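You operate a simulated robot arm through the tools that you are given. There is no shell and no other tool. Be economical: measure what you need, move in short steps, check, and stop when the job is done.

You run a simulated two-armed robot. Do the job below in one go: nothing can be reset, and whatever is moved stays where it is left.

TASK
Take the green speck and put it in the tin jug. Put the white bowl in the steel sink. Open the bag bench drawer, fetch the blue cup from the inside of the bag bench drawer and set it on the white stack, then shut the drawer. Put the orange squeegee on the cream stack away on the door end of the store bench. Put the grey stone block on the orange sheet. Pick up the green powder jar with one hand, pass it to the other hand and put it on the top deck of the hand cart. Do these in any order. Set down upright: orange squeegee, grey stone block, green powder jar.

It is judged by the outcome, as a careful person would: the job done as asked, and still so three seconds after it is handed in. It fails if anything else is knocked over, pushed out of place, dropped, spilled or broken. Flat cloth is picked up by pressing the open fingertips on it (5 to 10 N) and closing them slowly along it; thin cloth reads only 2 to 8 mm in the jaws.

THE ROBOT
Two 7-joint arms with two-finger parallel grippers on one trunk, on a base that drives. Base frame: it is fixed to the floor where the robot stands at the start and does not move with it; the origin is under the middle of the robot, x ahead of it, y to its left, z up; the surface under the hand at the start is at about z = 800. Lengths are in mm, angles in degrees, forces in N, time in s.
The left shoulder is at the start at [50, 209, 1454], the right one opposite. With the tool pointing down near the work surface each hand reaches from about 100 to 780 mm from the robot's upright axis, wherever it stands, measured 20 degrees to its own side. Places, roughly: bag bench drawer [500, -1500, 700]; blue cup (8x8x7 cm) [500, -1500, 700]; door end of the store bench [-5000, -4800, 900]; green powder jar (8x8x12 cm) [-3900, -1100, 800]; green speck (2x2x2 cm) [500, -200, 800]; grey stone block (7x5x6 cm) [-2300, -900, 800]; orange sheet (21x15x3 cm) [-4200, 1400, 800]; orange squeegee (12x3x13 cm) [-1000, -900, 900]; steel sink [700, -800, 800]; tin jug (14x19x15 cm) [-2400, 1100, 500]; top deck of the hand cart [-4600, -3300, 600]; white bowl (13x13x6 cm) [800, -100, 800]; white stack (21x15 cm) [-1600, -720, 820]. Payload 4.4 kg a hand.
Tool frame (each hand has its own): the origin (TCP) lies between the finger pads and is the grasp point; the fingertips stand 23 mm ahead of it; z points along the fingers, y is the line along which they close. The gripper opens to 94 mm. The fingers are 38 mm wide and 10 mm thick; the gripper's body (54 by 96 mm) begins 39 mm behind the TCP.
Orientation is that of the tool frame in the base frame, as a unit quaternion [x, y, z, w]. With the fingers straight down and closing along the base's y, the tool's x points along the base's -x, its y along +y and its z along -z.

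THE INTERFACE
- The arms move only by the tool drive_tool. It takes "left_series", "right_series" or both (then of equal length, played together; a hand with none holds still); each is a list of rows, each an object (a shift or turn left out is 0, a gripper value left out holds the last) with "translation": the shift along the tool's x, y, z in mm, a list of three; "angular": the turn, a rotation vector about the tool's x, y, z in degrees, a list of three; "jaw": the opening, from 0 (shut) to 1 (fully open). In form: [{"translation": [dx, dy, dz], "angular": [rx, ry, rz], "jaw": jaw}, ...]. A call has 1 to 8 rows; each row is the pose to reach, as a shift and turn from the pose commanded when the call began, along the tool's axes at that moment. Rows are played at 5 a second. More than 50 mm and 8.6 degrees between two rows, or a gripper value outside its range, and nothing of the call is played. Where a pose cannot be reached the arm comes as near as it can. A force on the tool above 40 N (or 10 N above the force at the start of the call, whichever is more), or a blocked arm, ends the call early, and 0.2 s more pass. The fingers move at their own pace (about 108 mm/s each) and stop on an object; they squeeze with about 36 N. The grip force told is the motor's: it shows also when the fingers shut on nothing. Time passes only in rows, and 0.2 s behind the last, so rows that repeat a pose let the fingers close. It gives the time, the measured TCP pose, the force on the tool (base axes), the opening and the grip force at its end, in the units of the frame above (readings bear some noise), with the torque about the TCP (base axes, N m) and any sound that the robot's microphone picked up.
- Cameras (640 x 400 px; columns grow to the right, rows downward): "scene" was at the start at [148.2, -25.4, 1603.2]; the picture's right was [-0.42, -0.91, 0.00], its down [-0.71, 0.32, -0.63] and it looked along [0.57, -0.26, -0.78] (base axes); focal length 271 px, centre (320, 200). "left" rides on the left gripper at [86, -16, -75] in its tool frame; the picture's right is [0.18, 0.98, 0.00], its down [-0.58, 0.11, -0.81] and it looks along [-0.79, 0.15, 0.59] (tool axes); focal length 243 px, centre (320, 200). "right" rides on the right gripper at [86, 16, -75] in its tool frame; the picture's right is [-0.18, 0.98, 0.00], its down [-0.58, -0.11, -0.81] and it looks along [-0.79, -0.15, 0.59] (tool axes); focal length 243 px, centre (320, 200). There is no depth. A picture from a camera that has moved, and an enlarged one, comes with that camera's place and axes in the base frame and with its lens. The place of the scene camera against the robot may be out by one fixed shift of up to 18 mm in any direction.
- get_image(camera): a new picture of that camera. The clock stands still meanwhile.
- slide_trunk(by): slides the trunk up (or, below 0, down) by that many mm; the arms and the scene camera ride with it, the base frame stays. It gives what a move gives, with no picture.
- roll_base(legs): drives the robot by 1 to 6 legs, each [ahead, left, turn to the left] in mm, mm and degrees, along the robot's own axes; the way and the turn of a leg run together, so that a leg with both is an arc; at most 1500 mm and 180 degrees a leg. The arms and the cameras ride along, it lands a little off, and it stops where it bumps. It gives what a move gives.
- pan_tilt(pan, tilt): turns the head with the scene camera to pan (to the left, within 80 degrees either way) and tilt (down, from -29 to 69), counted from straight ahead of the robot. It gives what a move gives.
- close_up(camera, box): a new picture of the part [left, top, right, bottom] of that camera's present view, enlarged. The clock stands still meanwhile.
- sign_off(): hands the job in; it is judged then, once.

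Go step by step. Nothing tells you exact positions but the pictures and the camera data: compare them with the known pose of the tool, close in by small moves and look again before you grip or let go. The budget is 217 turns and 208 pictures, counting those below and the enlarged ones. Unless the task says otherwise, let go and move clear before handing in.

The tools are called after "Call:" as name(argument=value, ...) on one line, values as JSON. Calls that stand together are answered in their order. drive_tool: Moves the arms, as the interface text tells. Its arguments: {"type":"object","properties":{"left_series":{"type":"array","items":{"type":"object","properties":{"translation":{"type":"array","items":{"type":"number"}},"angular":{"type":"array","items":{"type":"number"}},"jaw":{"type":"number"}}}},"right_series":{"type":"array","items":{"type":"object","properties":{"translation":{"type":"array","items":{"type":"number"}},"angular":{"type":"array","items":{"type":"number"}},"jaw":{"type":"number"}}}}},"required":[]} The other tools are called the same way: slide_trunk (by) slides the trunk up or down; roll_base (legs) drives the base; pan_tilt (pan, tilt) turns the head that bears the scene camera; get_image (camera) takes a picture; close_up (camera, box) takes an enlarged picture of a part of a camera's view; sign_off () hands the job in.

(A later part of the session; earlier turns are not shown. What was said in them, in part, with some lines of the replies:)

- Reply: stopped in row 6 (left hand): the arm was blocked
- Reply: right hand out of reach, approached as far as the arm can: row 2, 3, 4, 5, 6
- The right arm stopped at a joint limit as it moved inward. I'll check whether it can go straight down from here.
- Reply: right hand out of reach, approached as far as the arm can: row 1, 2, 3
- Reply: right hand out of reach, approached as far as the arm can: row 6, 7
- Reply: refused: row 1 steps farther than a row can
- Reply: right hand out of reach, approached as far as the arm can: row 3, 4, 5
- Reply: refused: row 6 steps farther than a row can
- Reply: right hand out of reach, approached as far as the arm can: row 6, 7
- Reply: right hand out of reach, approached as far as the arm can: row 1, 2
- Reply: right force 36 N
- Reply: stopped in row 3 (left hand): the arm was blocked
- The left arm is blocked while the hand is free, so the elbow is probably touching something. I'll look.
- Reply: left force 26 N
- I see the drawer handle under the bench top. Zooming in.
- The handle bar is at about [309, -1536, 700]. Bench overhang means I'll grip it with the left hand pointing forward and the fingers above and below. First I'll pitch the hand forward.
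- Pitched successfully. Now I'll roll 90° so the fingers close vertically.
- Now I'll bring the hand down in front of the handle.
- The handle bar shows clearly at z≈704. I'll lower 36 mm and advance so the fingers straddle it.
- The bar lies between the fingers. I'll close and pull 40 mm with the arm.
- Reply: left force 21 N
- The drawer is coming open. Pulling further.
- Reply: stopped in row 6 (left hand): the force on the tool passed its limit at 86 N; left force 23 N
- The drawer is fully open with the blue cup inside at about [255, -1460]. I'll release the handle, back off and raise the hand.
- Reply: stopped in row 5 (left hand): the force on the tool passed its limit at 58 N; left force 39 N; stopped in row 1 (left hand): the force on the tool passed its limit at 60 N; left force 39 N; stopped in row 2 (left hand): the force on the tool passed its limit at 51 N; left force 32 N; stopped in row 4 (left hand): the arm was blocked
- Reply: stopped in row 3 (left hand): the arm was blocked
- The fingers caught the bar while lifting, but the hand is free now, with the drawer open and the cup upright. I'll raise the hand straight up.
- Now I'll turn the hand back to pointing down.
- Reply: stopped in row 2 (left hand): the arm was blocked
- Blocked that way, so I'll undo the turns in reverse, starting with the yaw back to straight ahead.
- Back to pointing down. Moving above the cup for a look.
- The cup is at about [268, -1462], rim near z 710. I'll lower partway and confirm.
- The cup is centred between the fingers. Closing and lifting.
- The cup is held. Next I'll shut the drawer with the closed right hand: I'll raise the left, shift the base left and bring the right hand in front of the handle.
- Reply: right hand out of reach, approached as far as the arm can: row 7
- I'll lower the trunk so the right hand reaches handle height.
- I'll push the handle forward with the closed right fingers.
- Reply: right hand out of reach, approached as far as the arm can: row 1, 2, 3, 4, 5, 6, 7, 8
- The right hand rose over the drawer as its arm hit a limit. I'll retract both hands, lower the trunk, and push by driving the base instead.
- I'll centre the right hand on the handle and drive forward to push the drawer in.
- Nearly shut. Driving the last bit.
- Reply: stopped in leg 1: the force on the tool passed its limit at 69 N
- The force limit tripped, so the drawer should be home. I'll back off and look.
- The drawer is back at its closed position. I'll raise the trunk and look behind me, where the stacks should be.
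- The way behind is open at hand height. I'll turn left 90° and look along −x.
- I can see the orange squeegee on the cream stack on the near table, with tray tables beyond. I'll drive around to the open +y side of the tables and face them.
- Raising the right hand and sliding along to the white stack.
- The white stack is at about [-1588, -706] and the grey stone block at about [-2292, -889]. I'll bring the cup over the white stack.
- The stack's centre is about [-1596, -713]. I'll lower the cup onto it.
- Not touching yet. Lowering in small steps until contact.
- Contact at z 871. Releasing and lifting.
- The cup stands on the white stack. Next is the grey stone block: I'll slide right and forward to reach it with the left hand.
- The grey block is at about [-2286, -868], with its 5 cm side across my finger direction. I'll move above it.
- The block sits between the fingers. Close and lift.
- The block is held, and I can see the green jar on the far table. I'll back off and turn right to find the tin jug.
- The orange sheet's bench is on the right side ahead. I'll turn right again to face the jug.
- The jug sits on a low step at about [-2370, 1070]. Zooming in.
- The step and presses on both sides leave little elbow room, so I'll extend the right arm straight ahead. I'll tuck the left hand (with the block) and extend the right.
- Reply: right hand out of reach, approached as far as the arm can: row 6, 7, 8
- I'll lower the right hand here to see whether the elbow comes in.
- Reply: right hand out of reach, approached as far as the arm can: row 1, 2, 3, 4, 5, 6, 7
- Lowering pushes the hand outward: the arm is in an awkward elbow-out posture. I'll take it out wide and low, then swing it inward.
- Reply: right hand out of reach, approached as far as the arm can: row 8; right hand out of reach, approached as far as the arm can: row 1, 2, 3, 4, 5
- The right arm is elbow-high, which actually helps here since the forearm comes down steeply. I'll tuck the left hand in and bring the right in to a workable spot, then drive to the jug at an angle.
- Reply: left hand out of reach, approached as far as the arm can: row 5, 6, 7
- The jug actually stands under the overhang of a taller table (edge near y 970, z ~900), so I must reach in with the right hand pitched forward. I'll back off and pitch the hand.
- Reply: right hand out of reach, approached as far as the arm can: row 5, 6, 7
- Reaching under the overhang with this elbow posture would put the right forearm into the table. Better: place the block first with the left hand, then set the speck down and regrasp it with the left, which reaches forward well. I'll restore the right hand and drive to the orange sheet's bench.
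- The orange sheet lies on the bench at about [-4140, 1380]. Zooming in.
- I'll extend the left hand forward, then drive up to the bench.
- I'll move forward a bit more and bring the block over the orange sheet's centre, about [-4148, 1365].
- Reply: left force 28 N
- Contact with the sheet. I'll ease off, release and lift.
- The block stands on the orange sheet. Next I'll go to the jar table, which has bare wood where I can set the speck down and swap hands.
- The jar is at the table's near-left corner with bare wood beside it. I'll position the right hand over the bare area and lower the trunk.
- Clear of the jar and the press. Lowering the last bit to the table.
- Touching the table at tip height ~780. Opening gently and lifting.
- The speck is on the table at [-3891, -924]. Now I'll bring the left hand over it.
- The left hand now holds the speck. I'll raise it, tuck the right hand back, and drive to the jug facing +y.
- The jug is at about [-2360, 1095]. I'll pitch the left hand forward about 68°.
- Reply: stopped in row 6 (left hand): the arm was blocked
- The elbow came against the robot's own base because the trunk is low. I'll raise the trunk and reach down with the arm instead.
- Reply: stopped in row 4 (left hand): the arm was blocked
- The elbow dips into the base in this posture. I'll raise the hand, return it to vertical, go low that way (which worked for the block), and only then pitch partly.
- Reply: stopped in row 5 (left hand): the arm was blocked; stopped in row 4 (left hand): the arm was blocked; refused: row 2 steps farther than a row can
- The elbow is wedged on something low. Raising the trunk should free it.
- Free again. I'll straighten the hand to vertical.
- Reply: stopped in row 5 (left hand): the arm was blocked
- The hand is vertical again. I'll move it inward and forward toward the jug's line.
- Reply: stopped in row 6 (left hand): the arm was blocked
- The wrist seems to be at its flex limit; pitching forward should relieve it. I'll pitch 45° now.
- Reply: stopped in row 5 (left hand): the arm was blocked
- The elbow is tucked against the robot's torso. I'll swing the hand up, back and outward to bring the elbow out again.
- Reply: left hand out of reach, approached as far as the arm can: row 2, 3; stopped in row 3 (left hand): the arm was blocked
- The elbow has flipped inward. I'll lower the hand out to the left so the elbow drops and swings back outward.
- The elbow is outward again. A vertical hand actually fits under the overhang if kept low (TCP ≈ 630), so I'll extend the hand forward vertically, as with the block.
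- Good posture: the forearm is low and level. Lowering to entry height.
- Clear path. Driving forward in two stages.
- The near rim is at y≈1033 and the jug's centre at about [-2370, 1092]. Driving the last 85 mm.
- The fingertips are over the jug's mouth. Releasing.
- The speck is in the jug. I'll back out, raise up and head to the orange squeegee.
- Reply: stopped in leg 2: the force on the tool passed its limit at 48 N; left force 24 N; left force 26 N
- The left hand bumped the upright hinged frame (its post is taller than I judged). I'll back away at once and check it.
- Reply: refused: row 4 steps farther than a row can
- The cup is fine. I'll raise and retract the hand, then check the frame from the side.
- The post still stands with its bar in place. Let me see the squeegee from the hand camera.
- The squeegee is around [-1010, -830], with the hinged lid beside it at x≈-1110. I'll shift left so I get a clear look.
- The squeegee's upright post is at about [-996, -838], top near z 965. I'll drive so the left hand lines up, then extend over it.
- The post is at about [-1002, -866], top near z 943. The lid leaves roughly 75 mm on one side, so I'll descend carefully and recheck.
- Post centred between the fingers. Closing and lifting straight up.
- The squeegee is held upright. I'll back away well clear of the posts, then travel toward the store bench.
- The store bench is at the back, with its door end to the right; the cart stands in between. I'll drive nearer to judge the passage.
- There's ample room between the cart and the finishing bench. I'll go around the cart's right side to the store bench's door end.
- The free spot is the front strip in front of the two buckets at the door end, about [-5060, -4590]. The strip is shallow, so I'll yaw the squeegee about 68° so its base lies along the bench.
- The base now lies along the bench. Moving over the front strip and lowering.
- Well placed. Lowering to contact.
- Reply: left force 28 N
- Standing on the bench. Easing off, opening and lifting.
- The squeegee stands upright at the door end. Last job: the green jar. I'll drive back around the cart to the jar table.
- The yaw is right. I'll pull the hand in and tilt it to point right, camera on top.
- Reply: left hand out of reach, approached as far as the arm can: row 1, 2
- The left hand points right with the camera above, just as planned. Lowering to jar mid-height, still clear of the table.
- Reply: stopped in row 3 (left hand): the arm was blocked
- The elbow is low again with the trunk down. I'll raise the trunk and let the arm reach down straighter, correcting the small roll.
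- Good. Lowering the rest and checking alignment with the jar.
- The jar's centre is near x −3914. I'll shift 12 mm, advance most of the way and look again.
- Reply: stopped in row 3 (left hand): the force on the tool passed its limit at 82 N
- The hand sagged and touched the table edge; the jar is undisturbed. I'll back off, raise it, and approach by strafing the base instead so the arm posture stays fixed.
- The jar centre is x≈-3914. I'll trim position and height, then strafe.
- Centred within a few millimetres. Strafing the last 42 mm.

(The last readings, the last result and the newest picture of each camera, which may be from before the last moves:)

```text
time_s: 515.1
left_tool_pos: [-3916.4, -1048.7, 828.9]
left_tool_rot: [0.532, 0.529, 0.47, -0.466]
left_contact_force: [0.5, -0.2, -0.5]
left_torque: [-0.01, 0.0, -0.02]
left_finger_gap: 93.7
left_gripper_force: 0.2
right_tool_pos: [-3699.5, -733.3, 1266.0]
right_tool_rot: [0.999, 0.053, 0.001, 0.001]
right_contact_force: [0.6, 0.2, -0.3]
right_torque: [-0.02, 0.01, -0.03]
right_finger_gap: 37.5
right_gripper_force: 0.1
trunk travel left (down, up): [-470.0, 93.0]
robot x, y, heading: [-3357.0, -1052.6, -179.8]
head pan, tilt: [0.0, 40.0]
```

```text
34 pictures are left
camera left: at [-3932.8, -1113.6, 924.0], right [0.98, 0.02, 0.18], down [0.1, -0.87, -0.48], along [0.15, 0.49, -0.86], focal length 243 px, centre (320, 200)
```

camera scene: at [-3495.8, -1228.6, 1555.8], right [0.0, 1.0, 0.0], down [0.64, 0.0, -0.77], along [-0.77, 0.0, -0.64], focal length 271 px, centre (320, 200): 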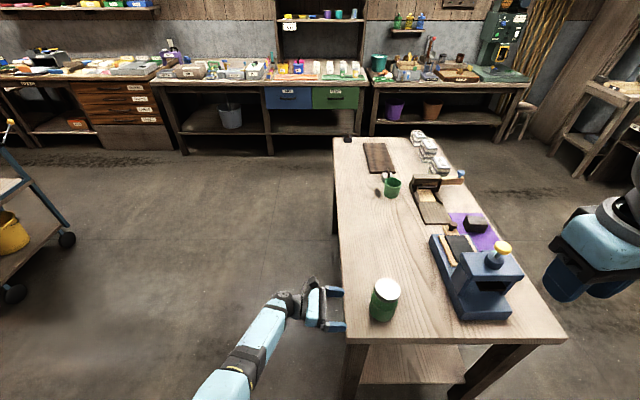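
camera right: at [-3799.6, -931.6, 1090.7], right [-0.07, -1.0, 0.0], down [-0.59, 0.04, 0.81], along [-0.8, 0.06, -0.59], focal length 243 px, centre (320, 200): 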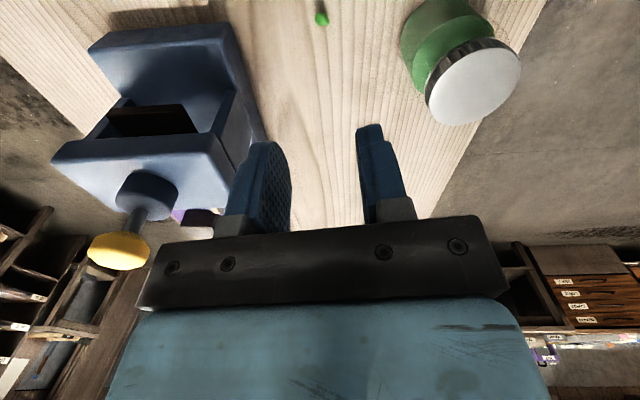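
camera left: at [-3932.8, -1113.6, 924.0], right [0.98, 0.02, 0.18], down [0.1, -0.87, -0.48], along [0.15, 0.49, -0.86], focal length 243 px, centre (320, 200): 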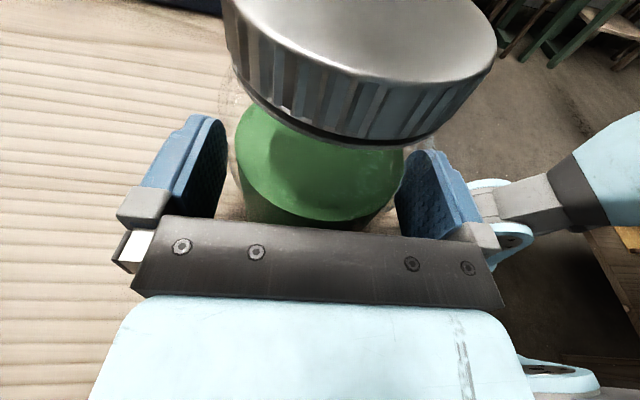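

The jar is between the fingers. Closing and lifting a little.

Call:
drive_tool(left_series=[{"jaw": 0.6}, {"jaw": 0.5}, {"jaw": 0.5}, {"jaw": 0.5}])

Call:
drive_tool(left_series=[{"translation": [20, 0, 0]}, {"translation": [50, 0, -3]}, {"translation": [90, 0, -8]}, {"translation": [130, 0, -14]}])

Call:
get_image(camera="scene")

```text
time_s: 516.1
left_tool_pos: [-3915.0, -1049.1, 829.8]
left_tool_rot: [0.533, 0.529, 0.47, -0.465]
left_contact_force: [0.4, -1.5, 2.7]
left_torque: [-0.25, -0.13, -0.02]
left_finger_gap: 78.8
left_gripper_force: 36.2
right_tool_pos: [-3700.5, -731.8, 1266.5]
right_tool_rot: [0.999, 0.052, 0.0, 0.001]
right_contact_force: [-0.7, 0.6, 0.3]
right_torque: [0.01, 0.04, 0.0]
right_finger_gap: 37.6
right_gripper_force: 0.1
trunk travel left (down, up): [-470.0, 93.0]
robot x, y, heading: [-3358.9, -1047.8, -179.7]
head pan, tilt: [0.0, 40.0]
```

```text
time_s: 517.1
left_tool_pos: [-3932.3, -1062.2, 971.2]
left_tool_rot: [0.542, 0.528, 0.452, -0.471]
left_contact_force: [0.4, -0.7, -3.3]
left_torque: [-0.06, -0.02, 0.02]
left_finger_gap: 78.7
left_gripper_force: 36.3
right_tool_pos: [-3700.0, -730.9, 1267.5]
right_tool_rot: [0.999, 0.053, 0.0, 0.002]
right_contact_force: [0.7, 0.5, 0.4]
right_torque: [0.01, 0.02, 0.01]
right_finger_gap: 37.2
right_gripper_force: 0.1
trunk travel left (down, up): [-470.0, 93.0]
robot x, y, heading: [-3355.1, -1048.9, -179.7]
head pan, tilt: [0.0, 40.0]
```

```text
33 pictures are left
camera scene: at [-3497.3, -1044.6, 1555.8], right [0.0, 1.0, 0.0], down [0.64, 0.0, -0.77], along [-0.77, 0.0, -0.64], focal length 271 px, centre (320, 200)
```

scene: 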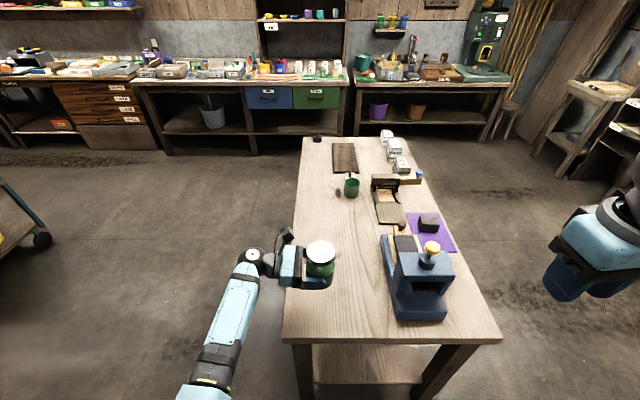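

The jar is held upright in the left hand. I'll move clear of the table and yaw the right hand 90° (so its fingers close front-to-back and clear the left hand's camera).

Call:
roll_base(legs=[[0, 620, 0]])

Call:
drive_tool(right_series=[{"angular": [0, 0, -8.5]}, {"angular": [0, 0, -17]}, {"angular": [0, 0, -25.5]}, {"angular": [0, 0, -34]}, {"angular": [0, 0, -42.5]}, {"angular": [0, 0, -51]}, {"angular": [0, 0, -59.5]}, {"angular": [0, 0, -68], "jaw": 1}])

Call:
drive_tool(right_series=[{"angular": [0, 0, -8.5]}, {"angular": [0, 0, -16]}])

```text
time_s: 523.1
left_tool_pos: [-3927.0, -1684.3, 968.3]
left_tool_rot: [0.543, 0.529, 0.453, -0.469]
left_contact_force: [0.3, 0.7, -3.9]
left_torque: [-0.02, -0.05, 0.0]
left_finger_gap: 78.6
left_gripper_force: 35.4
right_tool_pos: [-3698.4, -1354.1, 1265.7]
right_tool_rot: [0.999, 0.053, 0.001, 0.002]
right_contact_force: [0.3, 0.5, 0.3]
right_torque: [-0.01, -0.04, -0.01]
right_finger_gap: 37.7
right_gripper_force: 0.0
trunk travel left (down, up): [-470.0, 93.0]
robot x, y, heading: [-3353.8, -1675.2, -179.6]
head pan, tilt: [0.0, 40.0]
```

```text
time_s: 524.9
left_tool_pos: [-3928.8, -1684.4, 968.2]
left_tool_rot: [0.543, 0.529, 0.453, -0.469]
left_contact_force: [-0.8, -0.7, -4.3]
left_torque: [-0.04, -0.02, 0.0]
left_finger_gap: 78.6
left_gripper_force: 35.8
right_tool_pos: [-3698.2, -1354.5, 1267.7]
right_tool_rot: [0.797, 0.604, -0.001, 0.002]
right_contact_force: [0.0, -0.1, 0.4]
right_torque: [0.0, 0.0, 0.01]
right_finger_gap: 93.9
right_gripper_force: 0.0
trunk travel left (down, up): [-470.0, 93.0]
robot x, y, heading: [-3354.3, -1672.5, -179.6]
head pan, tilt: [0.0, 40.0]
```

```text
time_s: 525.5
left_tool_pos: [-3927.7, -1685.4, 969.3]
left_tool_rot: [0.543, 0.529, 0.453, -0.469]
left_contact_force: [0.0, 0.4, -4.1]
left_torque: [0.0, 0.02, 0.01]
left_finger_gap: 78.6
left_gripper_force: 36.1
right_tool_pos: [-3698.3, -1353.7, 1266.6]
right_tool_rot: [0.705, 0.709, -0.001, 0.001]
right_contact_force: [-0.1, 0.3, 0.4]
right_torque: [0.0, 0.02, -0.02]
right_finger_gap: 94.1
right_gripper_force: 0.1
trunk travel left (down, up): [-470.0, 93.0]
robot x, y, heading: [-3352.6, -1675.0, -179.7]
head pan, tilt: [0.0, 40.0]
```

Both hands are set. I'll bring them together in free air: the jar below, the right hand above it.

Call:
drive_tool(left_series=[{"translation": [35, 2, 25]}, {"translation": [71, 4, 50]}, {"translation": [107, 6, 75]}, {"translation": [143, 8, 100]}, {"translation": [178, 10, 125]}, {"translation": [214, 12, 150]}, {"translation": [249, 15, 175]}], right_series=[{"translation": [0, 0, -40]}, {"translation": [-10, -30, -70]}, {"translation": [-30, -68, -75]}, {"translation": [-52, -106, -75]}, {"translation": [-75, -145, -75]}, {"translation": [-98, -180, -75]}, {"translation": [-121, -215, -75]}])

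Call:
get_image(camera="scene")

Call:
get_image(camera="right")

```text
time_s: 527.0
left_tool_pos: [-3935.8, -1561.4, 1101.7]
left_tool_rot: [0.557, 0.578, 0.402, -0.44]
left_contact_force: [0.6, 0.1, -4.2]
left_torque: [-0.03, 0.0, 0.01]
left_finger_gap: 78.6
left_gripper_force: 36.3
right_tool_pos: [-3893.1, -1459.3, 1341.0]
right_tool_rot: [0.706, 0.708, 0.0, 0.002]
right_contact_force: [-0.2, -0.5, 0.5]
right_torque: [0.01, 0.02, 0.04]
right_finger_gap: 94.0
right_gripper_force: 0.2
trunk travel left (down, up): [-470.0, 93.0]
robot x, y, heading: [-3355.0, -1671.1, -179.7]
head pan, tilt: [0.0, 40.0]
stopped in row 7 (left hand): the arm was blocked; the commanded pose is now the measured one
```

```text
32 pictures are left
camera scene: at [-3497.1, -1667.2, 1555.4], right [-0.01, 1.0, 0.0], down [0.64, 0.0, -0.77], along [-0.77, 0.0, -0.64], focal length 271 px, centre (320, 200)
```

scene: 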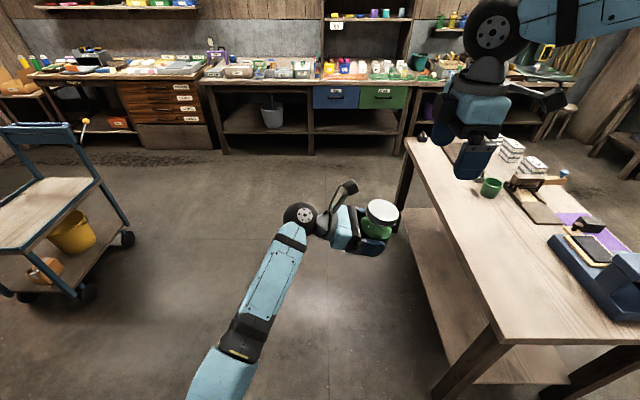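

```text
31 pictures are left
camera right: at [-3878.4, -1372.5, 1414.1], right [0.98, -0.18, 0.0], down [-0.11, -0.58, 0.81], along [-0.14, -0.79, -0.59], focal length 243 px, centre (320, 200)
```

right: 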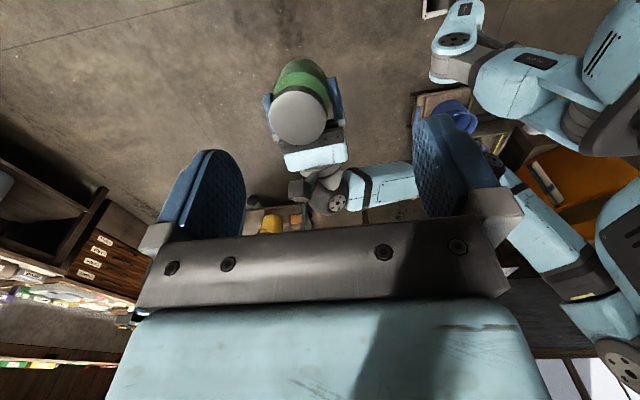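

The left arm stopped short at 110 mm right of centre. I'll test how far inward the right hand can come at this height.

Call:
drive_tool(right_series=[{"translation": [-40, -15, 0]}, {"translation": [-75, -30, 0]}, {"translation": [-100, -43, 0]}], left_series=[{"translation": [0, 0, -15], "angular": [0, 2.8, 0]}, {"translation": [0, 0, -30], "angular": [0, 5.6, 0]}, {"translation": [20, 0, -40], "angular": [0, 8.4, 0]}])

```text
time_s: 527.8
left_tool_pos: [-3929.9, -1592.2, 1136.3]
left_tool_rot: [0.526, 0.542, 0.442, -0.483]
left_contact_force: [2.1, 1.0, -2.9]
left_torque: [-0.08, -0.01, 0.05]
left_finger_gap: 79.1
left_gripper_force: 35.9
right_tool_pos: [-3920.1, -1530.0, 1344.2]
right_tool_rot: [0.707, 0.707, -0.002, 0.001]
right_contact_force: [0.1, 1.0, -0.4]
right_torque: [-0.01, 0.03, 0.01]
right_finger_gap: 94.1
right_gripper_force: 0.1
right hand out of reach, approached as far as the arm can: row 3
trunk travel left (down, up): [-470.0, 93.0]
robot x, y, heading: [-3351.7, -1670.5, -179.7]
head pan, tilt: [0.0, 40.0]
```

The right hand reaches 141 mm from centre. I'll bring the jar up under it, staying just below the fingertips.

Call:
drive_tool(left_series=[{"translation": [35, 3, 0]}, {"translation": [70, 6, 10]}, {"translation": [75, 8, 32]}, {"translation": [74, 10, 52]}])

Call:
get_image(camera="right")

Call:
get_image(camera="scene")

```text
time_s: 528.8
left_tool_pos: [-3928.5, -1542.5, 1190.3]
left_tool_rot: [0.53, 0.552, 0.431, -0.479]
left_contact_force: [-0.2, 0.8, -3.3]
left_torque: [0.0, -0.01, 0.0]
left_finger_gap: 78.7
left_gripper_force: 36.0
right_tool_pos: [-3922.3, -1530.5, 1342.3]
right_tool_rot: [0.706, 0.708, -0.001, 0.002]
right_contact_force: [0.5, -0.1, 0.1]
right_torque: [-0.02, -0.02, 0.01]
right_finger_gap: 94.0
right_gripper_force: 0.1
trunk travel left (down, up): [-470.0, 93.0]
robot x, y, heading: [-3353.7, -1672.0, -179.6]
head pan, tilt: [0.0, 40.0]
```

```text
30 pictures are left
camera right: at [-3906.9, -1443.8, 1415.8], right [0.98, -0.18, 0.0], down [-0.11, -0.58, 0.81], along [-0.15, -0.8, -0.59], focal length 243 px, centre (320, 200)
```

right: 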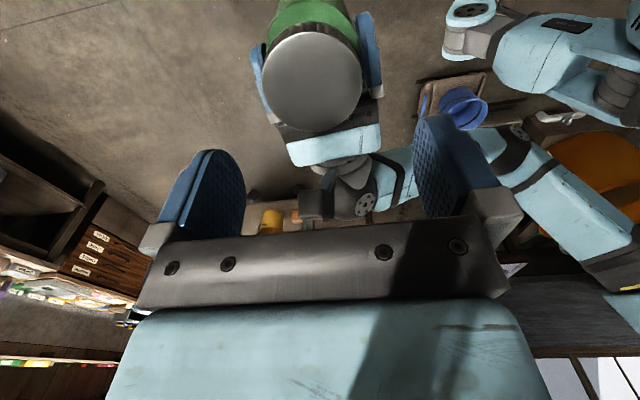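

```text
29 pictures are left
camera scene: at [-3495.4, -1666.4, 1555.7], right [-0.01, 1.0, 0.0], down [0.64, 0.0, -0.77], along [-0.77, 0.0, -0.64], focal length 271 px, centre (320, 200)
```

scene: 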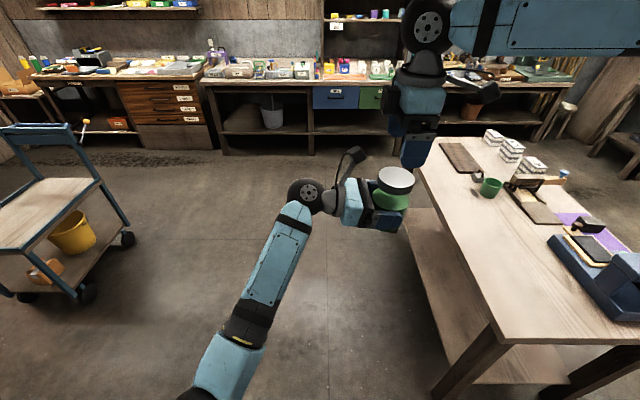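

The lid is nearly under the right hand. I'll trim alignment, level the jar, and raise it part way.

Call:
drive_tool(left_series=[{"translation": [0, 0, 0], "angular": [0, 1.5, 0]}, {"translation": [15, 0, -3], "angular": [0, 3, 0]}, {"translation": [35, 0, -6], "angular": [0, 3, 0]}], right_series=[{"translation": [0, -3, 0]}, {"translation": [0, -6, 0]}, {"translation": [0, -6, 0]}])

Call:
get_image(camera="right")

```text
time_s: 529.6
left_tool_pos: [-3925.9, -1544.0, 1219.2]
left_tool_rot: [0.519, 0.543, 0.444, -0.489]
left_contact_force: [-0.6, -1.2, -3.8]
left_torque: [-0.03, -0.03, -0.02]
left_finger_gap: 78.7
left_gripper_force: 35.9
right_tool_pos: [-3925.8, -1529.0, 1344.1]
right_tool_rot: [0.706, 0.708, -0.001, 0.001]
right_contact_force: [-0.3, -0.3, 0.2]
right_torque: [0.01, -0.01, 0.01]
right_finger_gap: 94.0
right_gripper_force: 0.0
trunk travel left (down, up): [-470.0, 93.0]
robot x, y, heading: [-3353.1, -1672.8, -179.7]
head pan, tilt: [0.0, 40.0]
```

```text
28 pictures are left
camera right: at [-3910.6, -1441.7, 1416.4], right [0.98, -0.18, 0.0], down [-0.11, -0.58, 0.81], along [-0.15, -0.8, -0.59], focal length 243 px, centre (320, 200)
```

right: 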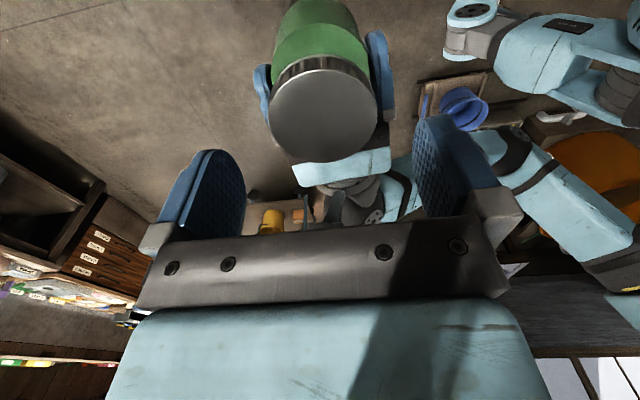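

Aligned. Raising the jar up between the right fingers.

Call:
drive_tool(left_series=[{"translation": [20, 0, -3]}, {"translation": [40, 0, -6]}, {"translation": [58, 0, -8]}, {"translation": [69, 0, -10]}])

Call:
get_image(camera="right")

Call:
get_image(camera="scene")

```text
time_s: 530.6
left_tool_pos: [-3922.2, -1538.3, 1300.6]
left_tool_rot: [0.515, 0.536, 0.452, -0.494]
left_contact_force: [-0.7, -5.5, -18.9]
left_torque: [0.24, -0.87, 0.13]
left_finger_gap: 78.8
left_gripper_force: 36.0
right_tool_pos: [-3924.8, -1529.5, 1345.1]
right_tool_rot: [0.707, 0.707, -0.002, 0.001]
right_contact_force: [0.5, 6.1, 14.8]
right_torque: [-0.17, 0.74, -0.1]
right_finger_gap: 93.8
right_gripper_force: 0.1
trunk travel left (down, up): [-470.0, 93.0]
robot x, y, heading: [-3356.5, -1672.1, -179.6]
head pan, tilt: [0.0, 40.0]
```

```text
27 pictures are left
camera right: at [-3910.8, -1441.5, 1417.9], right [0.98, -0.18, 0.0], down [-0.11, -0.58, 0.81], along [-0.15, -0.8, -0.59], focal length 243 px, centre (320, 200)
```

right: 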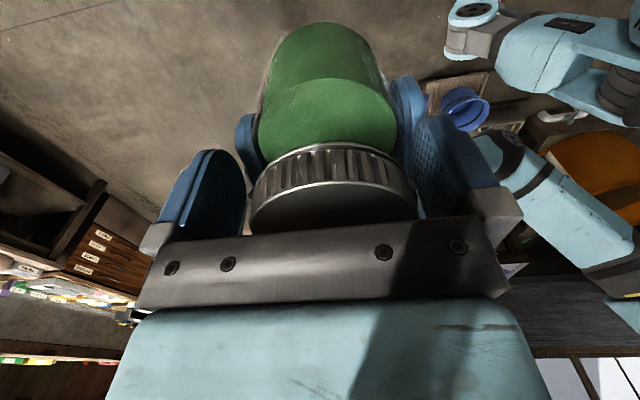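

```text
26 pictures are left
camera scene: at [-3495.2, -1666.4, 1555.7], right [-0.01, 1.0, 0.0], down [0.64, 0.0, -0.77], along [-0.77, 0.0, -0.64], focal length 271 px, centre (320, 200)
```

scene: 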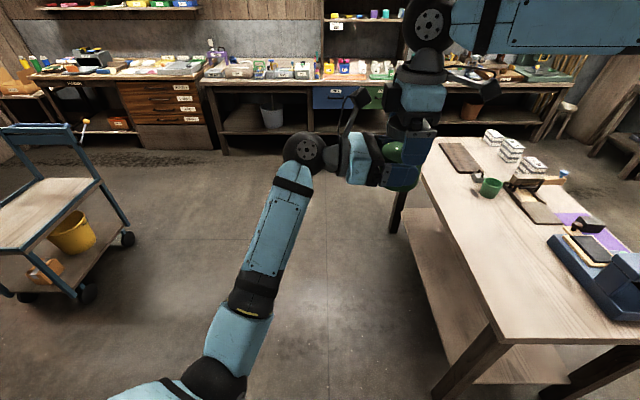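

Light contact between the two grippers. I'll drop the left 7 mm and close the right hand on the jar.

Call:
drive_tool(left_series=[{"translation": [-7, 0, 1]}, {"translation": [-7, 0, 1]}])

Call:
drive_tool(right_series=[{"jaw": 0.6}, {"jaw": 0.4}, {"jaw": 0.4}, {"jaw": 0.4}])

Call:
get_image(camera="right")

```text
time_s: 531.2
left_tool_pos: [-3923.2, -1538.3, 1298.6]
left_tool_rot: [0.516, 0.532, 0.451, -0.497]
left_contact_force: [4.3, -10.2, -23.2]
left_torque: [0.35, -0.87, 0.64]
left_finger_gap: 78.5
left_gripper_force: 35.6
right_tool_pos: [-3925.8, -1528.8, 1342.6]
right_tool_rot: [0.707, 0.707, -0.001, 0.002]
right_contact_force: [-3.0, 9.7, 19.2]
right_torque: [-0.15, 0.99, -0.61]
right_finger_gap: 94.2
right_gripper_force: 0.0
trunk travel left (down, up): [-470.0, 93.0]
robot x, y, heading: [-3353.7, -1675.0, -179.7]
head pan, tilt: [0.0, 40.0]
```

```text
time_s: 532.0
left_tool_pos: [-3923.7, -1538.9, 1296.3]
left_tool_rot: [0.515, 0.534, 0.451, -0.496]
left_contact_force: [1.3, 4.5, 0.6]
left_torque: [0.43, -0.62, 0.03]
left_finger_gap: 78.6
left_gripper_force: 35.7
right_tool_pos: [-3923.6, -1529.4, 1340.8]
right_tool_rot: [0.705, 0.709, 0.001, 0.004]
right_contact_force: [-0.9, -4.5, -0.6]
right_torque: [-0.62, 0.66, 0.01]
right_finger_gap: 78.9
right_gripper_force: 35.8
trunk travel left (down, up): [-470.0, 93.0]
robot x, y, heading: [-3353.0, -1676.1, -179.7]
head pan, tilt: [0.0, 40.0]
stopped in row 3 (left hand): the force on the tool passed its limit at 41 N (the readings are from after the stop); the commanded pose is now the measured one
```

```text
25 pictures are left
camera right: at [-3909.4, -1443.1, 1414.9], right [0.98, -0.18, 0.01], down [-0.11, -0.58, 0.81], along [-0.14, -0.8, -0.59], focal length 243 px, centre (320, 200)
```

right: 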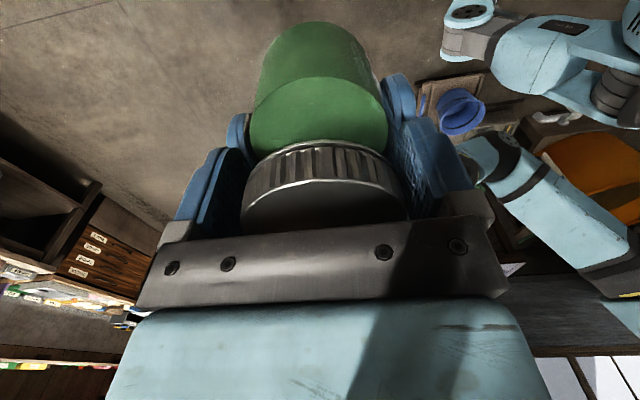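

The right hand has the jar (gap 79 mm). Now the left opens and withdraws sideways and slightly down.

Call:
drive_tool(left_series=[{"jaw": 1}, {"jaw": 1}, {"translation": [-4, 0, 0], "jaw": 1}, {"translation": [-12, 0, -30]}, {"translation": [-20, 0, -70]}, {"translation": [-28, 0, -110]}, {"translation": [-34, 0, -150]}])

Call:
get_image(camera="right")

Call:
get_image(camera="scene")

```text
time_s: 533.6
left_tool_pos: [-3915.6, -1692.4, 1278.9]
left_tool_rot: [0.513, 0.534, 0.451, -0.498]
left_contact_force: [-0.7, 0.7, -0.1]
left_torque: [-0.06, 0.01, -0.02]
left_finger_gap: 94.2
left_gripper_force: 0.0
right_tool_pos: [-3922.9, -1531.2, 1341.9]
right_tool_rot: [0.704, 0.71, 0.003, 0.002]
right_contact_force: [-0.5, -0.5, -1.3]
right_torque: [0.08, 0.05, 0.04]
right_finger_gap: 79.1
right_gripper_force: 36.0
trunk travel left (down, up): [-470.0, 93.0]
robot x, y, heading: [-3354.0, -1677.1, -179.8]
head pan, tilt: [0.0, 40.0]
```

```text
24 pictures are left
camera right: at [-3909.2, -1444.8, 1415.6], right [0.98, -0.18, 0.01], down [-0.11, -0.58, 0.81], along [-0.14, -0.79, -0.59], focal length 243 px, centre (320, 200)
```

right: 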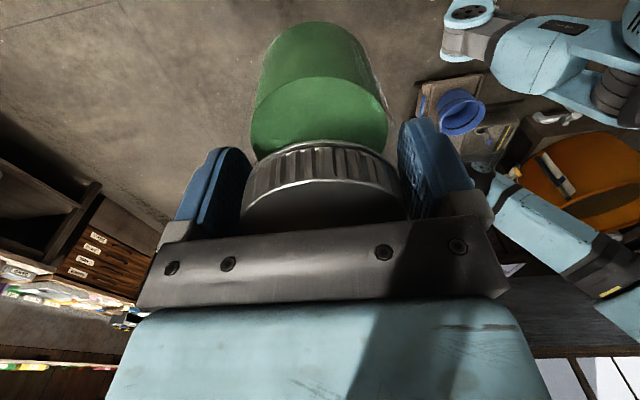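

```text
23 pictures are left
camera scene: at [-3495.2, -1668.6, 1555.7], right [-0.01, 1.0, 0.0], down [0.64, 0.0, -0.77], along [-0.77, 0.0, -0.64], focal length 271 px, centre (320, 200)
```

scene: 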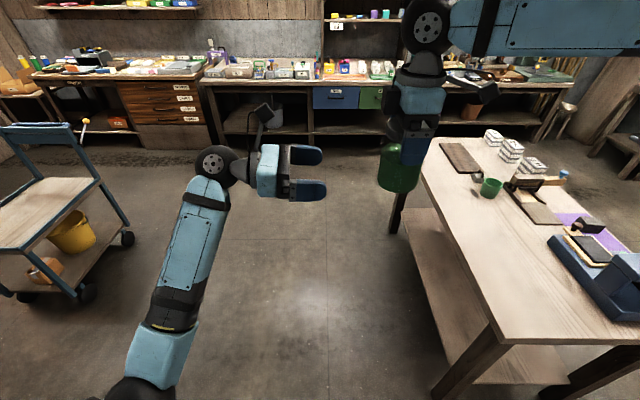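

The jar has been passed to the right hand. I'll tuck the left hand up and out, bring the right to its working pose, then turn toward the cart.

Call:
drive_tool(left_series=[{"translation": [20, 0, -25]}, {"translation": [40, 0, -50]}, {"translation": [60, 0, -80]}, {"translation": [80, 0, -110]}, {"translation": [105, 0, -140]}, {"translation": [125, 0, -165]}, {"translation": [125, 0, -165]}, {"translation": [125, 0, -165]}], right_series=[{"translation": [25, 12, 20]}, {"translation": [50, 25, 45]}, {"translation": [75, 37, 70]}, {"translation": [95, 50, 100]}, {"translation": [115, 62, 130]}, {"translation": [130, 72, 165]}, {"translation": [142, 80, 200]}, {"translation": [152, 87, 230]}])

Call:
roll_base(legs=[[0, 0, 90], [0, -900, 0]])

Call:
pan_tilt(pan=-15, tilt=40)

Call:
get_image(camera="scene")

```text
time_s: 535.4
left_tool_pos: [-3899.4, -1840.5, 1418.4]
left_tool_rot: [0.514, 0.535, 0.45, -0.497]
left_contact_force: [0.3, -1.0, -0.1]
left_torque: [0.0, 0.0, 0.01]
left_finger_gap: 93.9
left_gripper_force: 0.1
right_tool_pos: [-3835.2, -1377.3, 1111.7]
right_tool_rot: [0.705, 0.709, 0.001, 0.003]
right_contact_force: [0.7, 0.1, 0.4]
right_torque: [-0.02, 0.01, 0.01]
right_finger_gap: 78.8
right_gripper_force: 36.2
trunk travel left (down, up): [-470.0, 93.0]
robot x, y, heading: [-3353.3, -1673.5, -179.8]
head pan, tilt: [0.0, 40.0]
```

```text
time_s: 547.3
left_tool_pos: [-4088.4, -2209.5, 1420.4]
left_tool_rot: [-0.006, 0.742, -0.025, -0.67]
left_contact_force: [-0.4, -0.6, 0.5]
left_torque: [0.0, -0.01, 0.01]
left_finger_gap: 94.0
left_gripper_force: 0.0
right_tool_pos: [-4551.0, -2134.4, 1112.6]
right_tool_rot: [0.008, 1.0, 0.003, 0.0]
right_contact_force: [-0.1, -0.8, -0.3]
right_torque: [0.0, 0.01, -0.01]
right_finger_gap: 78.8
right_gripper_force: 35.6
trunk travel left (down, up): [-470.0, 93.0]
robot x, y, heading: [-4241.0, -1659.9, -90.9]
head pan, tilt: [0.0, 40.0]
```

```text
time_s: 548.1
left_tool_pos: [-4090.0, -2210.9, 1418.1]
left_tool_rot: [-0.006, 0.741, -0.025, -0.67]
left_contact_force: [-0.3, -0.1, 0.4]
left_torque: [0.0, 0.01, 0.0]
left_finger_gap: 94.2
left_gripper_force: 0.0
right_tool_pos: [-4551.2, -2133.7, 1111.1]
right_tool_rot: [0.008, 1.0, 0.004, 0.0]
right_contact_force: [0.2, -0.7, -0.4]
right_torque: [0.0, 0.0, -0.03]
right_finger_gap: 78.7
right_gripper_force: 36.2
trunk travel left (down, up): [-470.0, 93.0]
robot x, y, heading: [-4246.3, -1658.2, -91.0]
head pan, tilt: [-15.0, 40.0]
```

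```text
22 pictures are left
camera scene: at [-4258.2, -1803.4, 1555.7], right [-0.96, 0.28, 0.0], down [0.18, 0.62, -0.77], along [-0.21, -0.74, -0.64], focal length 271 px, centre (320, 200)
```

scene: 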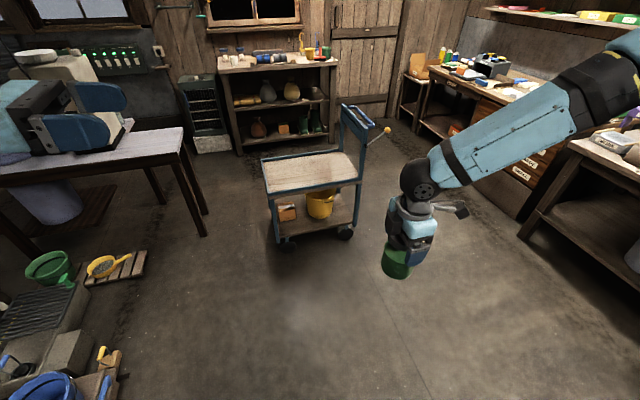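

The cart deck spans about x −4854…−4320, y −3420…−3046. I'll drive up so the jar is over it.

Call:
roll_base(legs=[[960, 0, 0.9]])

Call:
pan_tilt(pan=-25, tilt=50)

Call:
get_image(camera="scene")

```text
time_s: 553.1
left_tool_pos: [-4097.1, -3156.7, 1419.3]
left_tool_rot: [-0.01, 0.742, -0.029, -0.67]
left_contact_force: [0.7, 0.3, -0.3]
left_torque: [0.0, 0.02, 0.02]
left_finger_gap: 94.1
left_gripper_force: 0.0
right_tool_pos: [-4560.5, -3086.2, 1110.9]
right_tool_rot: [0.005, 1.0, 0.003, 0.001]
right_contact_force: [0.1, 0.4, -0.3]
right_torque: [0.0, 0.05, 0.01]
right_finger_gap: 78.7
right_gripper_force: 35.5
trunk travel left (down, up): [-470.0, 93.0]
robot x, y, heading: [-4255.7, -2611.0, -90.6]
head pan, tilt: [-15.0, 40.0]
```

```text
time_s: 553.8
left_tool_pos: [-4098.3, -3157.5, 1418.3]
left_tool_rot: [-0.009, 0.742, -0.028, -0.67]
left_contact_force: [-0.9, 0.3, 0.3]
left_torque: [0.0, -0.02, -0.01]
left_finger_gap: 94.1
left_gripper_force: 0.0
right_tool_pos: [-4561.8, -3085.9, 1112.4]
right_tool_rot: [0.005, 1.0, 0.004, 0.002]
right_contact_force: [-0.4, -0.1, -0.6]
right_torque: [-0.04, 0.0, 0.02]
right_finger_gap: 78.8
right_gripper_force: 35.7
trunk travel left (down, up): [-470.0, 93.0]
robot x, y, heading: [-4255.4, -2608.5, -90.6]
head pan, tilt: [-25.0, 50.0]
```

```text
21 pictures are left
camera scene: at [-4280.7, -2739.9, 1541.5], right [-0.9, 0.43, 0.0], down [0.33, 0.69, -0.64], along [-0.28, -0.58, -0.77], focal length 271 px, centre (320, 200)
```

scene: 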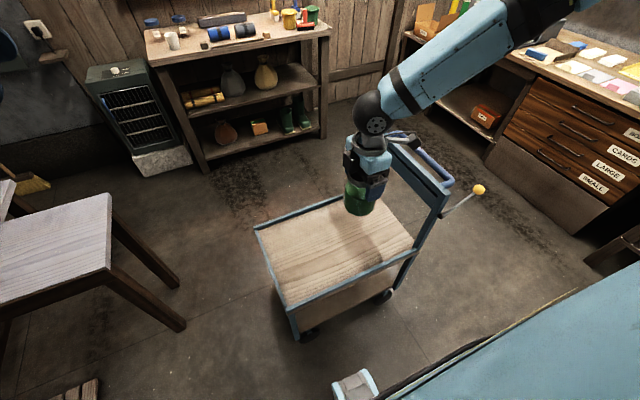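

Driving 72 mm further, then lowering the trunk.

Call:
roll_base(legs=[[75, 0, 0]])

Call:
slide_trunk(by=-330)

Call:
get_image(camera="scene")

```text
time_s: 554.8
left_tool_pos: [-4099.2, -3230.7, 1420.3]
left_tool_rot: [-0.008, 0.742, -0.028, -0.67]
left_contact_force: [0.5, -0.3, 0.3]
left_torque: [0.0, 0.01, 0.01]
left_finger_gap: 93.9
left_gripper_force: 0.0
right_tool_pos: [-4560.8, -3158.0, 1111.3]
right_tool_rot: [0.005, 1.0, 0.003, 0.0]
right_contact_force: [-0.1, -0.3, 0.7]
right_torque: [0.02, -0.03, 0.01]
right_finger_gap: 78.8
right_gripper_force: 36.1
trunk travel left (down, up): [-470.0, 93.0]
robot x, y, heading: [-4257.0, -2683.8, -90.5]
head pan, tilt: [-25.0, 50.0]
```

```text
time_s: 558.1
left_tool_pos: [-4098.6, -3231.1, 1089.7]
left_tool_rot: [-0.009, 0.742, -0.029, -0.67]
left_contact_force: [0.4, 0.3, 0.4]
left_torque: [-0.02, 0.01, -0.01]
left_finger_gap: 94.0
left_gripper_force: 0.0
right_tool_pos: [-4560.8, -3158.4, 782.0]
right_tool_rot: [0.005, 1.0, 0.003, 0.001]
right_contact_force: [-0.4, -0.3, 1.1]
right_torque: [-0.02, -0.01, 0.02]
right_finger_gap: 78.8
right_gripper_force: 36.4
trunk travel left (down, up): [-140.0, 423.0]
robot x, y, heading: [-4259.1, -2680.8, -90.7]
head pan, tilt: [-25.0, 50.0]
```

```text
20 pictures are left
camera scene: at [-4281.6, -2812.8, 1211.6], right [-0.9, 0.43, 0.0], down [0.33, 0.69, -0.64], along [-0.28, -0.58, -0.77], focal length 271 px, centre (320, 200)
```

scene: 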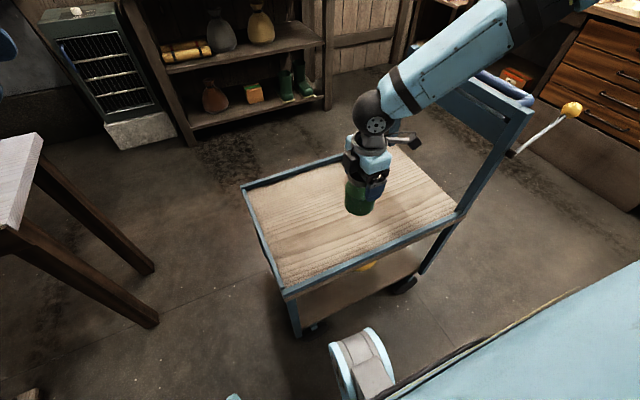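

Over the deck with room all round. Lowering further.

Call:
slide_trunk(by=-65)

Call:
drive_tool(right_series=[{"translation": [0, 0, 4]}, {"translation": [0, 0, 8]}, {"translation": [0, 0, 12]}])

Call:
close_up(camera="scene", box=[240, 80, 480, 300])

```text
time_s: 559.1
left_tool_pos: [-4099.6, -3230.5, 1024.6]
left_tool_rot: [-0.008, 0.742, -0.028, -0.67]
left_contact_force: [0.0, 0.8, -0.5]
left_torque: [-0.03, 0.0, -0.02]
left_finger_gap: 94.0
left_gripper_force: 0.0
right_tool_pos: [-4562.4, -3159.2, 716.8]
right_tool_rot: [0.005, 1.0, 0.004, 0.001]
right_contact_force: [0.1, -0.1, 0.0]
right_torque: [-0.03, 0.04, -0.01]
right_finger_gap: 78.8
right_gripper_force: 36.0
trunk travel left (down, up): [-75.0, 488.0]
robot x, y, heading: [-4258.9, -2682.1, -90.7]
head pan, tilt: [-25.0, 50.0]
```

```text
time_s: 559.9
left_tool_pos: [-4099.2, -3231.8, 1023.6]
left_tool_rot: [-0.009, 0.742, -0.028, -0.67]
left_contact_force: [-0.4, 0.1, 0.3]
left_torque: [-0.02, 0.0, 0.0]
left_finger_gap: 93.9
left_gripper_force: 0.0
right_tool_pos: [-4561.8, -3158.8, 703.4]
right_tool_rot: [0.005, 1.0, 0.004, 0.001]
right_contact_force: [0.5, 0.3, -0.3]
right_torque: [0.01, 0.03, 0.0]
right_finger_gap: 78.4
right_gripper_force: 36.2
trunk travel left (down, up): [-75.0, 488.0]
robot x, y, heading: [-4258.2, -2684.3, -90.8]
head pan, tilt: [-25.0, 50.0]
```

```text
1.82 times, centred on (360, 190) of scene
camera zoom: at [-4281.6, -2812.9, 1146.5], right [-0.9, 0.43, 0.0], down [0.33, 0.69, -0.64], along [-0.28, -0.58, -0.77], focal length 492 px, centre (247, 218)
```

zoom: 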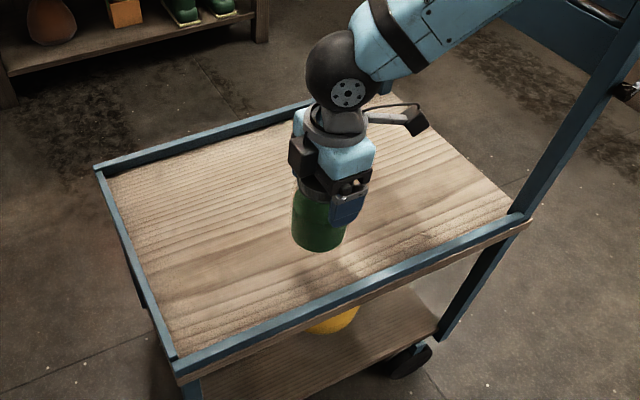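

Call:
drive_tool(right_series=[{"translation": [0, 0, 4]}, {"translation": [0, 0, 8]}, {"translation": [0, 0, 12]}, {"translation": [0, 0, 15]}])

```text
time_s: 560.9
left_tool_pos: [-4099.2, -3231.3, 1024.2]
left_tool_rot: [-0.01, 0.742, -0.029, -0.67]
left_contact_force: [0.1, 0.0, 0.1]
left_torque: [-0.02, -0.01, 0.01]
left_finger_gap: 94.1
left_gripper_force: 0.1
right_tool_pos: [-4561.5, -3159.5, 688.9]
right_tool_rot: [0.005, 1.0, 0.005, 0.001]
right_contact_force: [0.4, 0.0, -0.8]
right_torque: [0.03, 0.0, 0.05]
right_finger_gap: 78.8
right_gripper_force: 36.2
trunk travel left (down, up): [-75.0, 488.0]
robot x, y, heading: [-4263.3, -2685.8, -90.6]
head pan, tilt: [-25.0, 50.0]
```

Call:
drive_tool(right_series=[{"translation": [0, 0, 4]}, {"translation": [0, 0, 8]}, {"translation": [0, 0, 12]}, {"translation": [0, 0, 15]}])

Call:
close_up(camera="scene", box=[240, 80, 480, 300])

```text
time_s: 561.9
left_tool_pos: [-4099.4, -3231.2, 1024.3]
left_tool_rot: [-0.009, 0.741, -0.028, -0.671]
left_contact_force: [0.3, 0.8, -0.1]
left_torque: [0.01, 0.01, -0.03]
left_finger_gap: 93.8
left_gripper_force: 0.0
right_tool_pos: [-4562.0, -3156.9, 674.9]
right_tool_rot: [0.005, 1.0, 0.004, 0.001]
right_contact_force: [-0.8, -0.6, 0.4]
right_torque: [0.01, 0.04, 0.01]
right_finger_gap: 78.7
right_gripper_force: 35.7
trunk travel left (down, up): [-75.0, 488.0]
robot x, y, heading: [-4259.5, -2679.8, -90.5]
head pan, tilt: [-25.0, 50.0]
```

```text
1.82 times, centred on (360, 190) of scene
camera zoom: at [-4281.6, -2812.9, 1146.5], right [-0.9, 0.43, 0.0], down [0.33, 0.69, -0.64], along [-0.28, -0.58, -0.77], focal length 492 px, centre (247, 218)
```

zoom: 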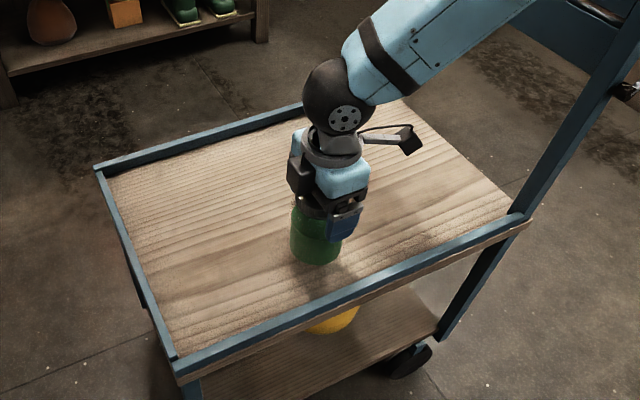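

Still slightly above the deck, and the arm nears its low limit. I'll trade height between arm and trunk, then keep lowering.

Call:
drive_tool(right_series=[{"translation": [0, 0, -20]}, {"translation": [0, 0, -40]}])

Call:
slide_trunk(by=-38)

Call:
drive_tool(right_series=[{"translation": [0, 0, 4]}, {"translation": [0, 0, 8]}, {"translation": [0, 0, 12]}, {"translation": [0, 0, 15]}])

```text
time_s: 562.5
left_tool_pos: [-4098.8, -3230.5, 1024.4]
left_tool_rot: [-0.009, 0.742, -0.029, -0.67]
left_contact_force: [0.2, 0.0, -1.0]
left_torque: [0.0, -0.03, 0.02]
left_finger_gap: 94.0
left_gripper_force: 0.0
right_tool_pos: [-4561.7, -3158.9, 715.2]
right_tool_rot: [0.005, 1.0, 0.004, 0.001]
right_contact_force: [-0.1, 0.6, -0.5]
right_torque: [0.02, -0.02, 0.0]
right_finger_gap: 78.3
right_gripper_force: 36.1
trunk travel left (down, up): [-75.0, 488.0]
robot x, y, heading: [-4256.3, -2681.0, -90.5]
head pan, tilt: [-25.0, 50.0]
```

```text
time_s: 563.3
left_tool_pos: [-4099.2, -3230.6, 986.9]
left_tool_rot: [-0.009, 0.741, -0.028, -0.671]
left_contact_force: [0.7, 0.8, 0.2]
left_torque: [0.02, 0.04, 0.03]
left_finger_gap: 93.8
left_gripper_force: 0.0
right_tool_pos: [-4563.0, -3157.9, 676.4]
right_tool_rot: [0.005, 1.0, 0.004, 0.001]
right_contact_force: [-0.1, 0.0, 0.2]
right_torque: [-0.02, 0.04, -0.02]
right_finger_gap: 78.4
right_gripper_force: 36.1
trunk travel left (down, up): [-37.0, 526.0]
robot x, y, heading: [-4259.9, -2684.3, -90.7]
head pan, tilt: [-25.0, 50.0]
```

```text
time_s: 564.3
left_tool_pos: [-4099.3, -3231.7, 985.9]
left_tool_rot: [-0.009, 0.742, -0.028, -0.67]
left_contact_force: [-0.2, 0.7, -0.3]
left_torque: [0.0, 0.01, 0.01]
left_finger_gap: 94.1
left_gripper_force: 0.2
right_tool_pos: [-4563.3, -3158.7, 661.1]
right_tool_rot: [0.006, 1.0, 0.004, 0.001]
right_contact_force: [0.4, -0.1, -0.7]
right_torque: [0.0, 0.03, -0.01]
right_finger_gap: 78.6
right_gripper_force: 35.5
trunk travel left (down, up): [-37.0, 526.0]
robot x, y, heading: [-4257.0, -2677.4, -90.6]
head pan, tilt: [-25.0, 50.0]
```

Call:
drive_tool(right_series=[{"translation": [0, 0, 4]}, {"translation": [0, 0, 8]}, {"translation": [0, 0, 12]}, {"translation": [0, 0, 16]}, {"translation": [0, 0, 20]}])

Call:
close_up(camera="scene", box=[260, 80, 460, 280])

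```text
time_s: 565.5
left_tool_pos: [-4099.5, -3229.9, 986.1]
left_tool_rot: [-0.008, 0.741, -0.028, -0.671]
left_contact_force: [0.7, -0.4, 1.3]
left_torque: [0.03, -0.03, 0.02]
left_finger_gap: 94.0
left_gripper_force: 0.1
right_tool_pos: [-4561.5, -3158.5, 645.2]
right_tool_rot: [0.004, 1.0, 0.002, 0.001]
right_contact_force: [-3.8, 2.5, 20.1]
right_torque: [0.06, -0.43, 0.15]
right_finger_gap: 78.9
right_gripper_force: 36.0
trunk travel left (down, up): [-37.0, 526.0]
robot x, y, heading: [-4258.9, -2681.2, -90.7]
head pan, tilt: [-25.0, 50.0]
```

```text
2.00 times, centred on (360, 180) of scene
camera zoom: at [-4280.9, -2811.4, 1109.3], right [-0.9, 0.43, 0.0], down [0.33, 0.69, -0.64], along [-0.28, -0.58, -0.77], focal length 541 px, centre (240, 240)
```

zoom: 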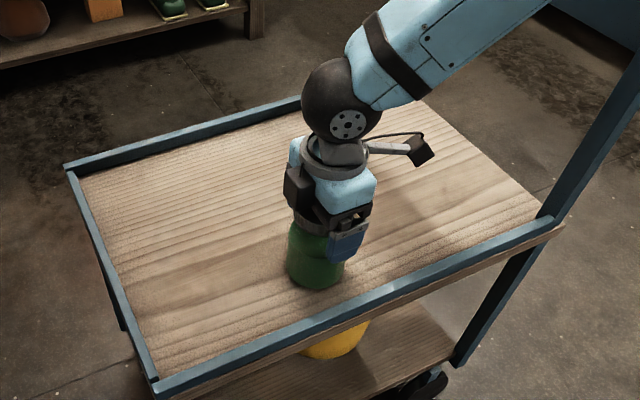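

Contact: the jar stands on the deck. Easing off, opening and lifting.

Call:
drive_tool(right_series=[{"translation": [0, 0, -5]}, {"translation": [0, 0, -5], "jaw": 1}, {"translation": [0, 0, -5], "jaw": 1}, {"translation": [0, 0, -35]}, {"translation": [0, 0, -75]}, {"translation": [0, 0, -115]}, {"translation": [0, 0, -155]}, {"translation": [0, 0, -195]}])

Call:
slide_trunk(by=200)

Call:
get_image(camera="scene")

```text
time_s: 567.3
left_tool_pos: [-4098.5, -3230.1, 985.9]
left_tool_rot: [-0.008, 0.742, -0.028, -0.67]
left_contact_force: [0.2, 0.9, -0.5]
left_torque: [0.01, 0.0, -0.01]
left_finger_gap: 94.0
left_gripper_force: 0.0
right_tool_pos: [-4563.8, -3157.6, 837.8]
right_tool_rot: [0.005, 1.0, 0.003, 0.002]
right_contact_force: [-0.7, -1.1, 0.5]
right_torque: [0.02, 0.01, 0.03]
right_finger_gap: 93.8
right_gripper_force: 0.0
trunk travel left (down, up): [-37.0, 526.0]
robot x, y, heading: [-4259.8, -2681.9, -90.5]
head pan, tilt: [-25.0, 50.0]
```

```text
time_s: 569.5
left_tool_pos: [-4098.6, -3231.6, 1186.3]
left_tool_rot: [-0.008, 0.742, -0.027, -0.67]
left_contact_force: [-0.1, 0.1, 0.5]
left_torque: [0.03, 0.01, -0.03]
left_finger_gap: 93.9
left_gripper_force: 0.0
right_tool_pos: [-4563.8, -3160.3, 1036.7]
right_tool_rot: [0.006, 1.0, 0.004, 0.001]
right_contact_force: [0.1, -0.3, 0.3]
right_torque: [0.04, 0.0, 0.02]
right_finger_gap: 94.0
right_gripper_force: 0.1
trunk travel left (down, up): [-237.0, 326.0]
robot x, y, heading: [-4256.0, -2681.9, -90.6]
head pan, tilt: [-25.0, 50.0]
```

```text
16 pictures are left
camera scene: at [-4281.4, -2812.8, 1308.5], right [-0.9, 0.43, 0.0], down [0.33, 0.69, -0.64], along [-0.28, -0.58, -0.77], focal length 271 px, centre (320, 200)
```

scene: 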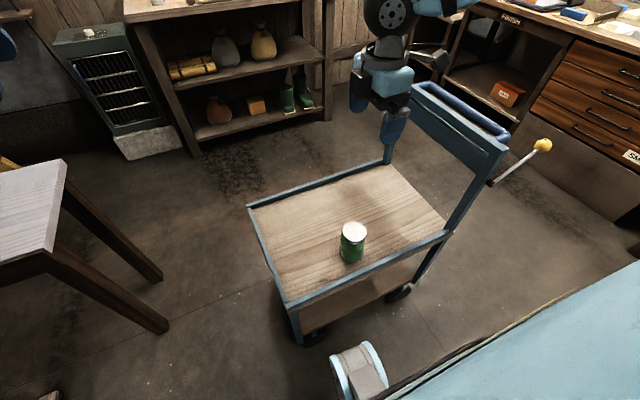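

The jar stands upright on the cart's top deck. I'll back clear of the cart.

Call:
roll_base(legs=[[-400, 0, 0]])

Call:
get_image(camera="scene")

```text
time_s: 572.0
left_tool_pos: [-4095.9, -2831.5, 1186.7]
left_tool_rot: [-0.008, 0.742, -0.028, -0.669]
left_contact_force: [1.1, -0.1, 0.8]
left_torque: [0.01, -0.03, 0.0]
left_finger_gap: 94.1
left_gripper_force: 0.1
right_tool_pos: [-4559.1, -2760.1, 1037.6]
right_tool_rot: [0.004, 1.0, 0.004, 0.0]
right_contact_force: [0.1, 0.5, 0.0]
right_torque: [-0.03, -0.02, 0.02]
right_finger_gap: 93.9
right_gripper_force: 0.1
trunk travel left (down, up): [-237.0, 326.0]
robot x, y, heading: [-4256.5, -2284.5, -90.8]
head pan, tilt: [-25.0, 50.0]
```

```text
15 pictures are left
camera scene: at [-4277.0, -2413.8, 1308.6], right [-0.9, 0.43, 0.0], down [0.33, 0.69, -0.64], along [-0.28, -0.58, -0.77], focal length 271 px, centre (320, 200)
```

scene: 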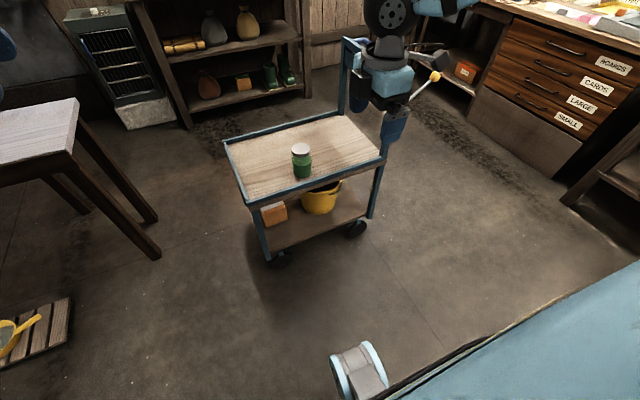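

All six tasks are done, both hands are empty and clear of everything, so I'm handing in.

Call:
sign_off()

```text
The job is handed in.
```

All six tasks are done and handed in: the speck, bowl, cup, squeegee, stone block and jar are where you asked, and the drawer is shut.

On the way I bumped three things. The left wrist pressed up against the shelf above the first bench, the left hand knocked a post on the tray table, and it later touched the edge of the jar table. The post was still standing with its bar in place, and I saw nothing fall or spill, but I did not go back to check whether any of them had shifted slightly.
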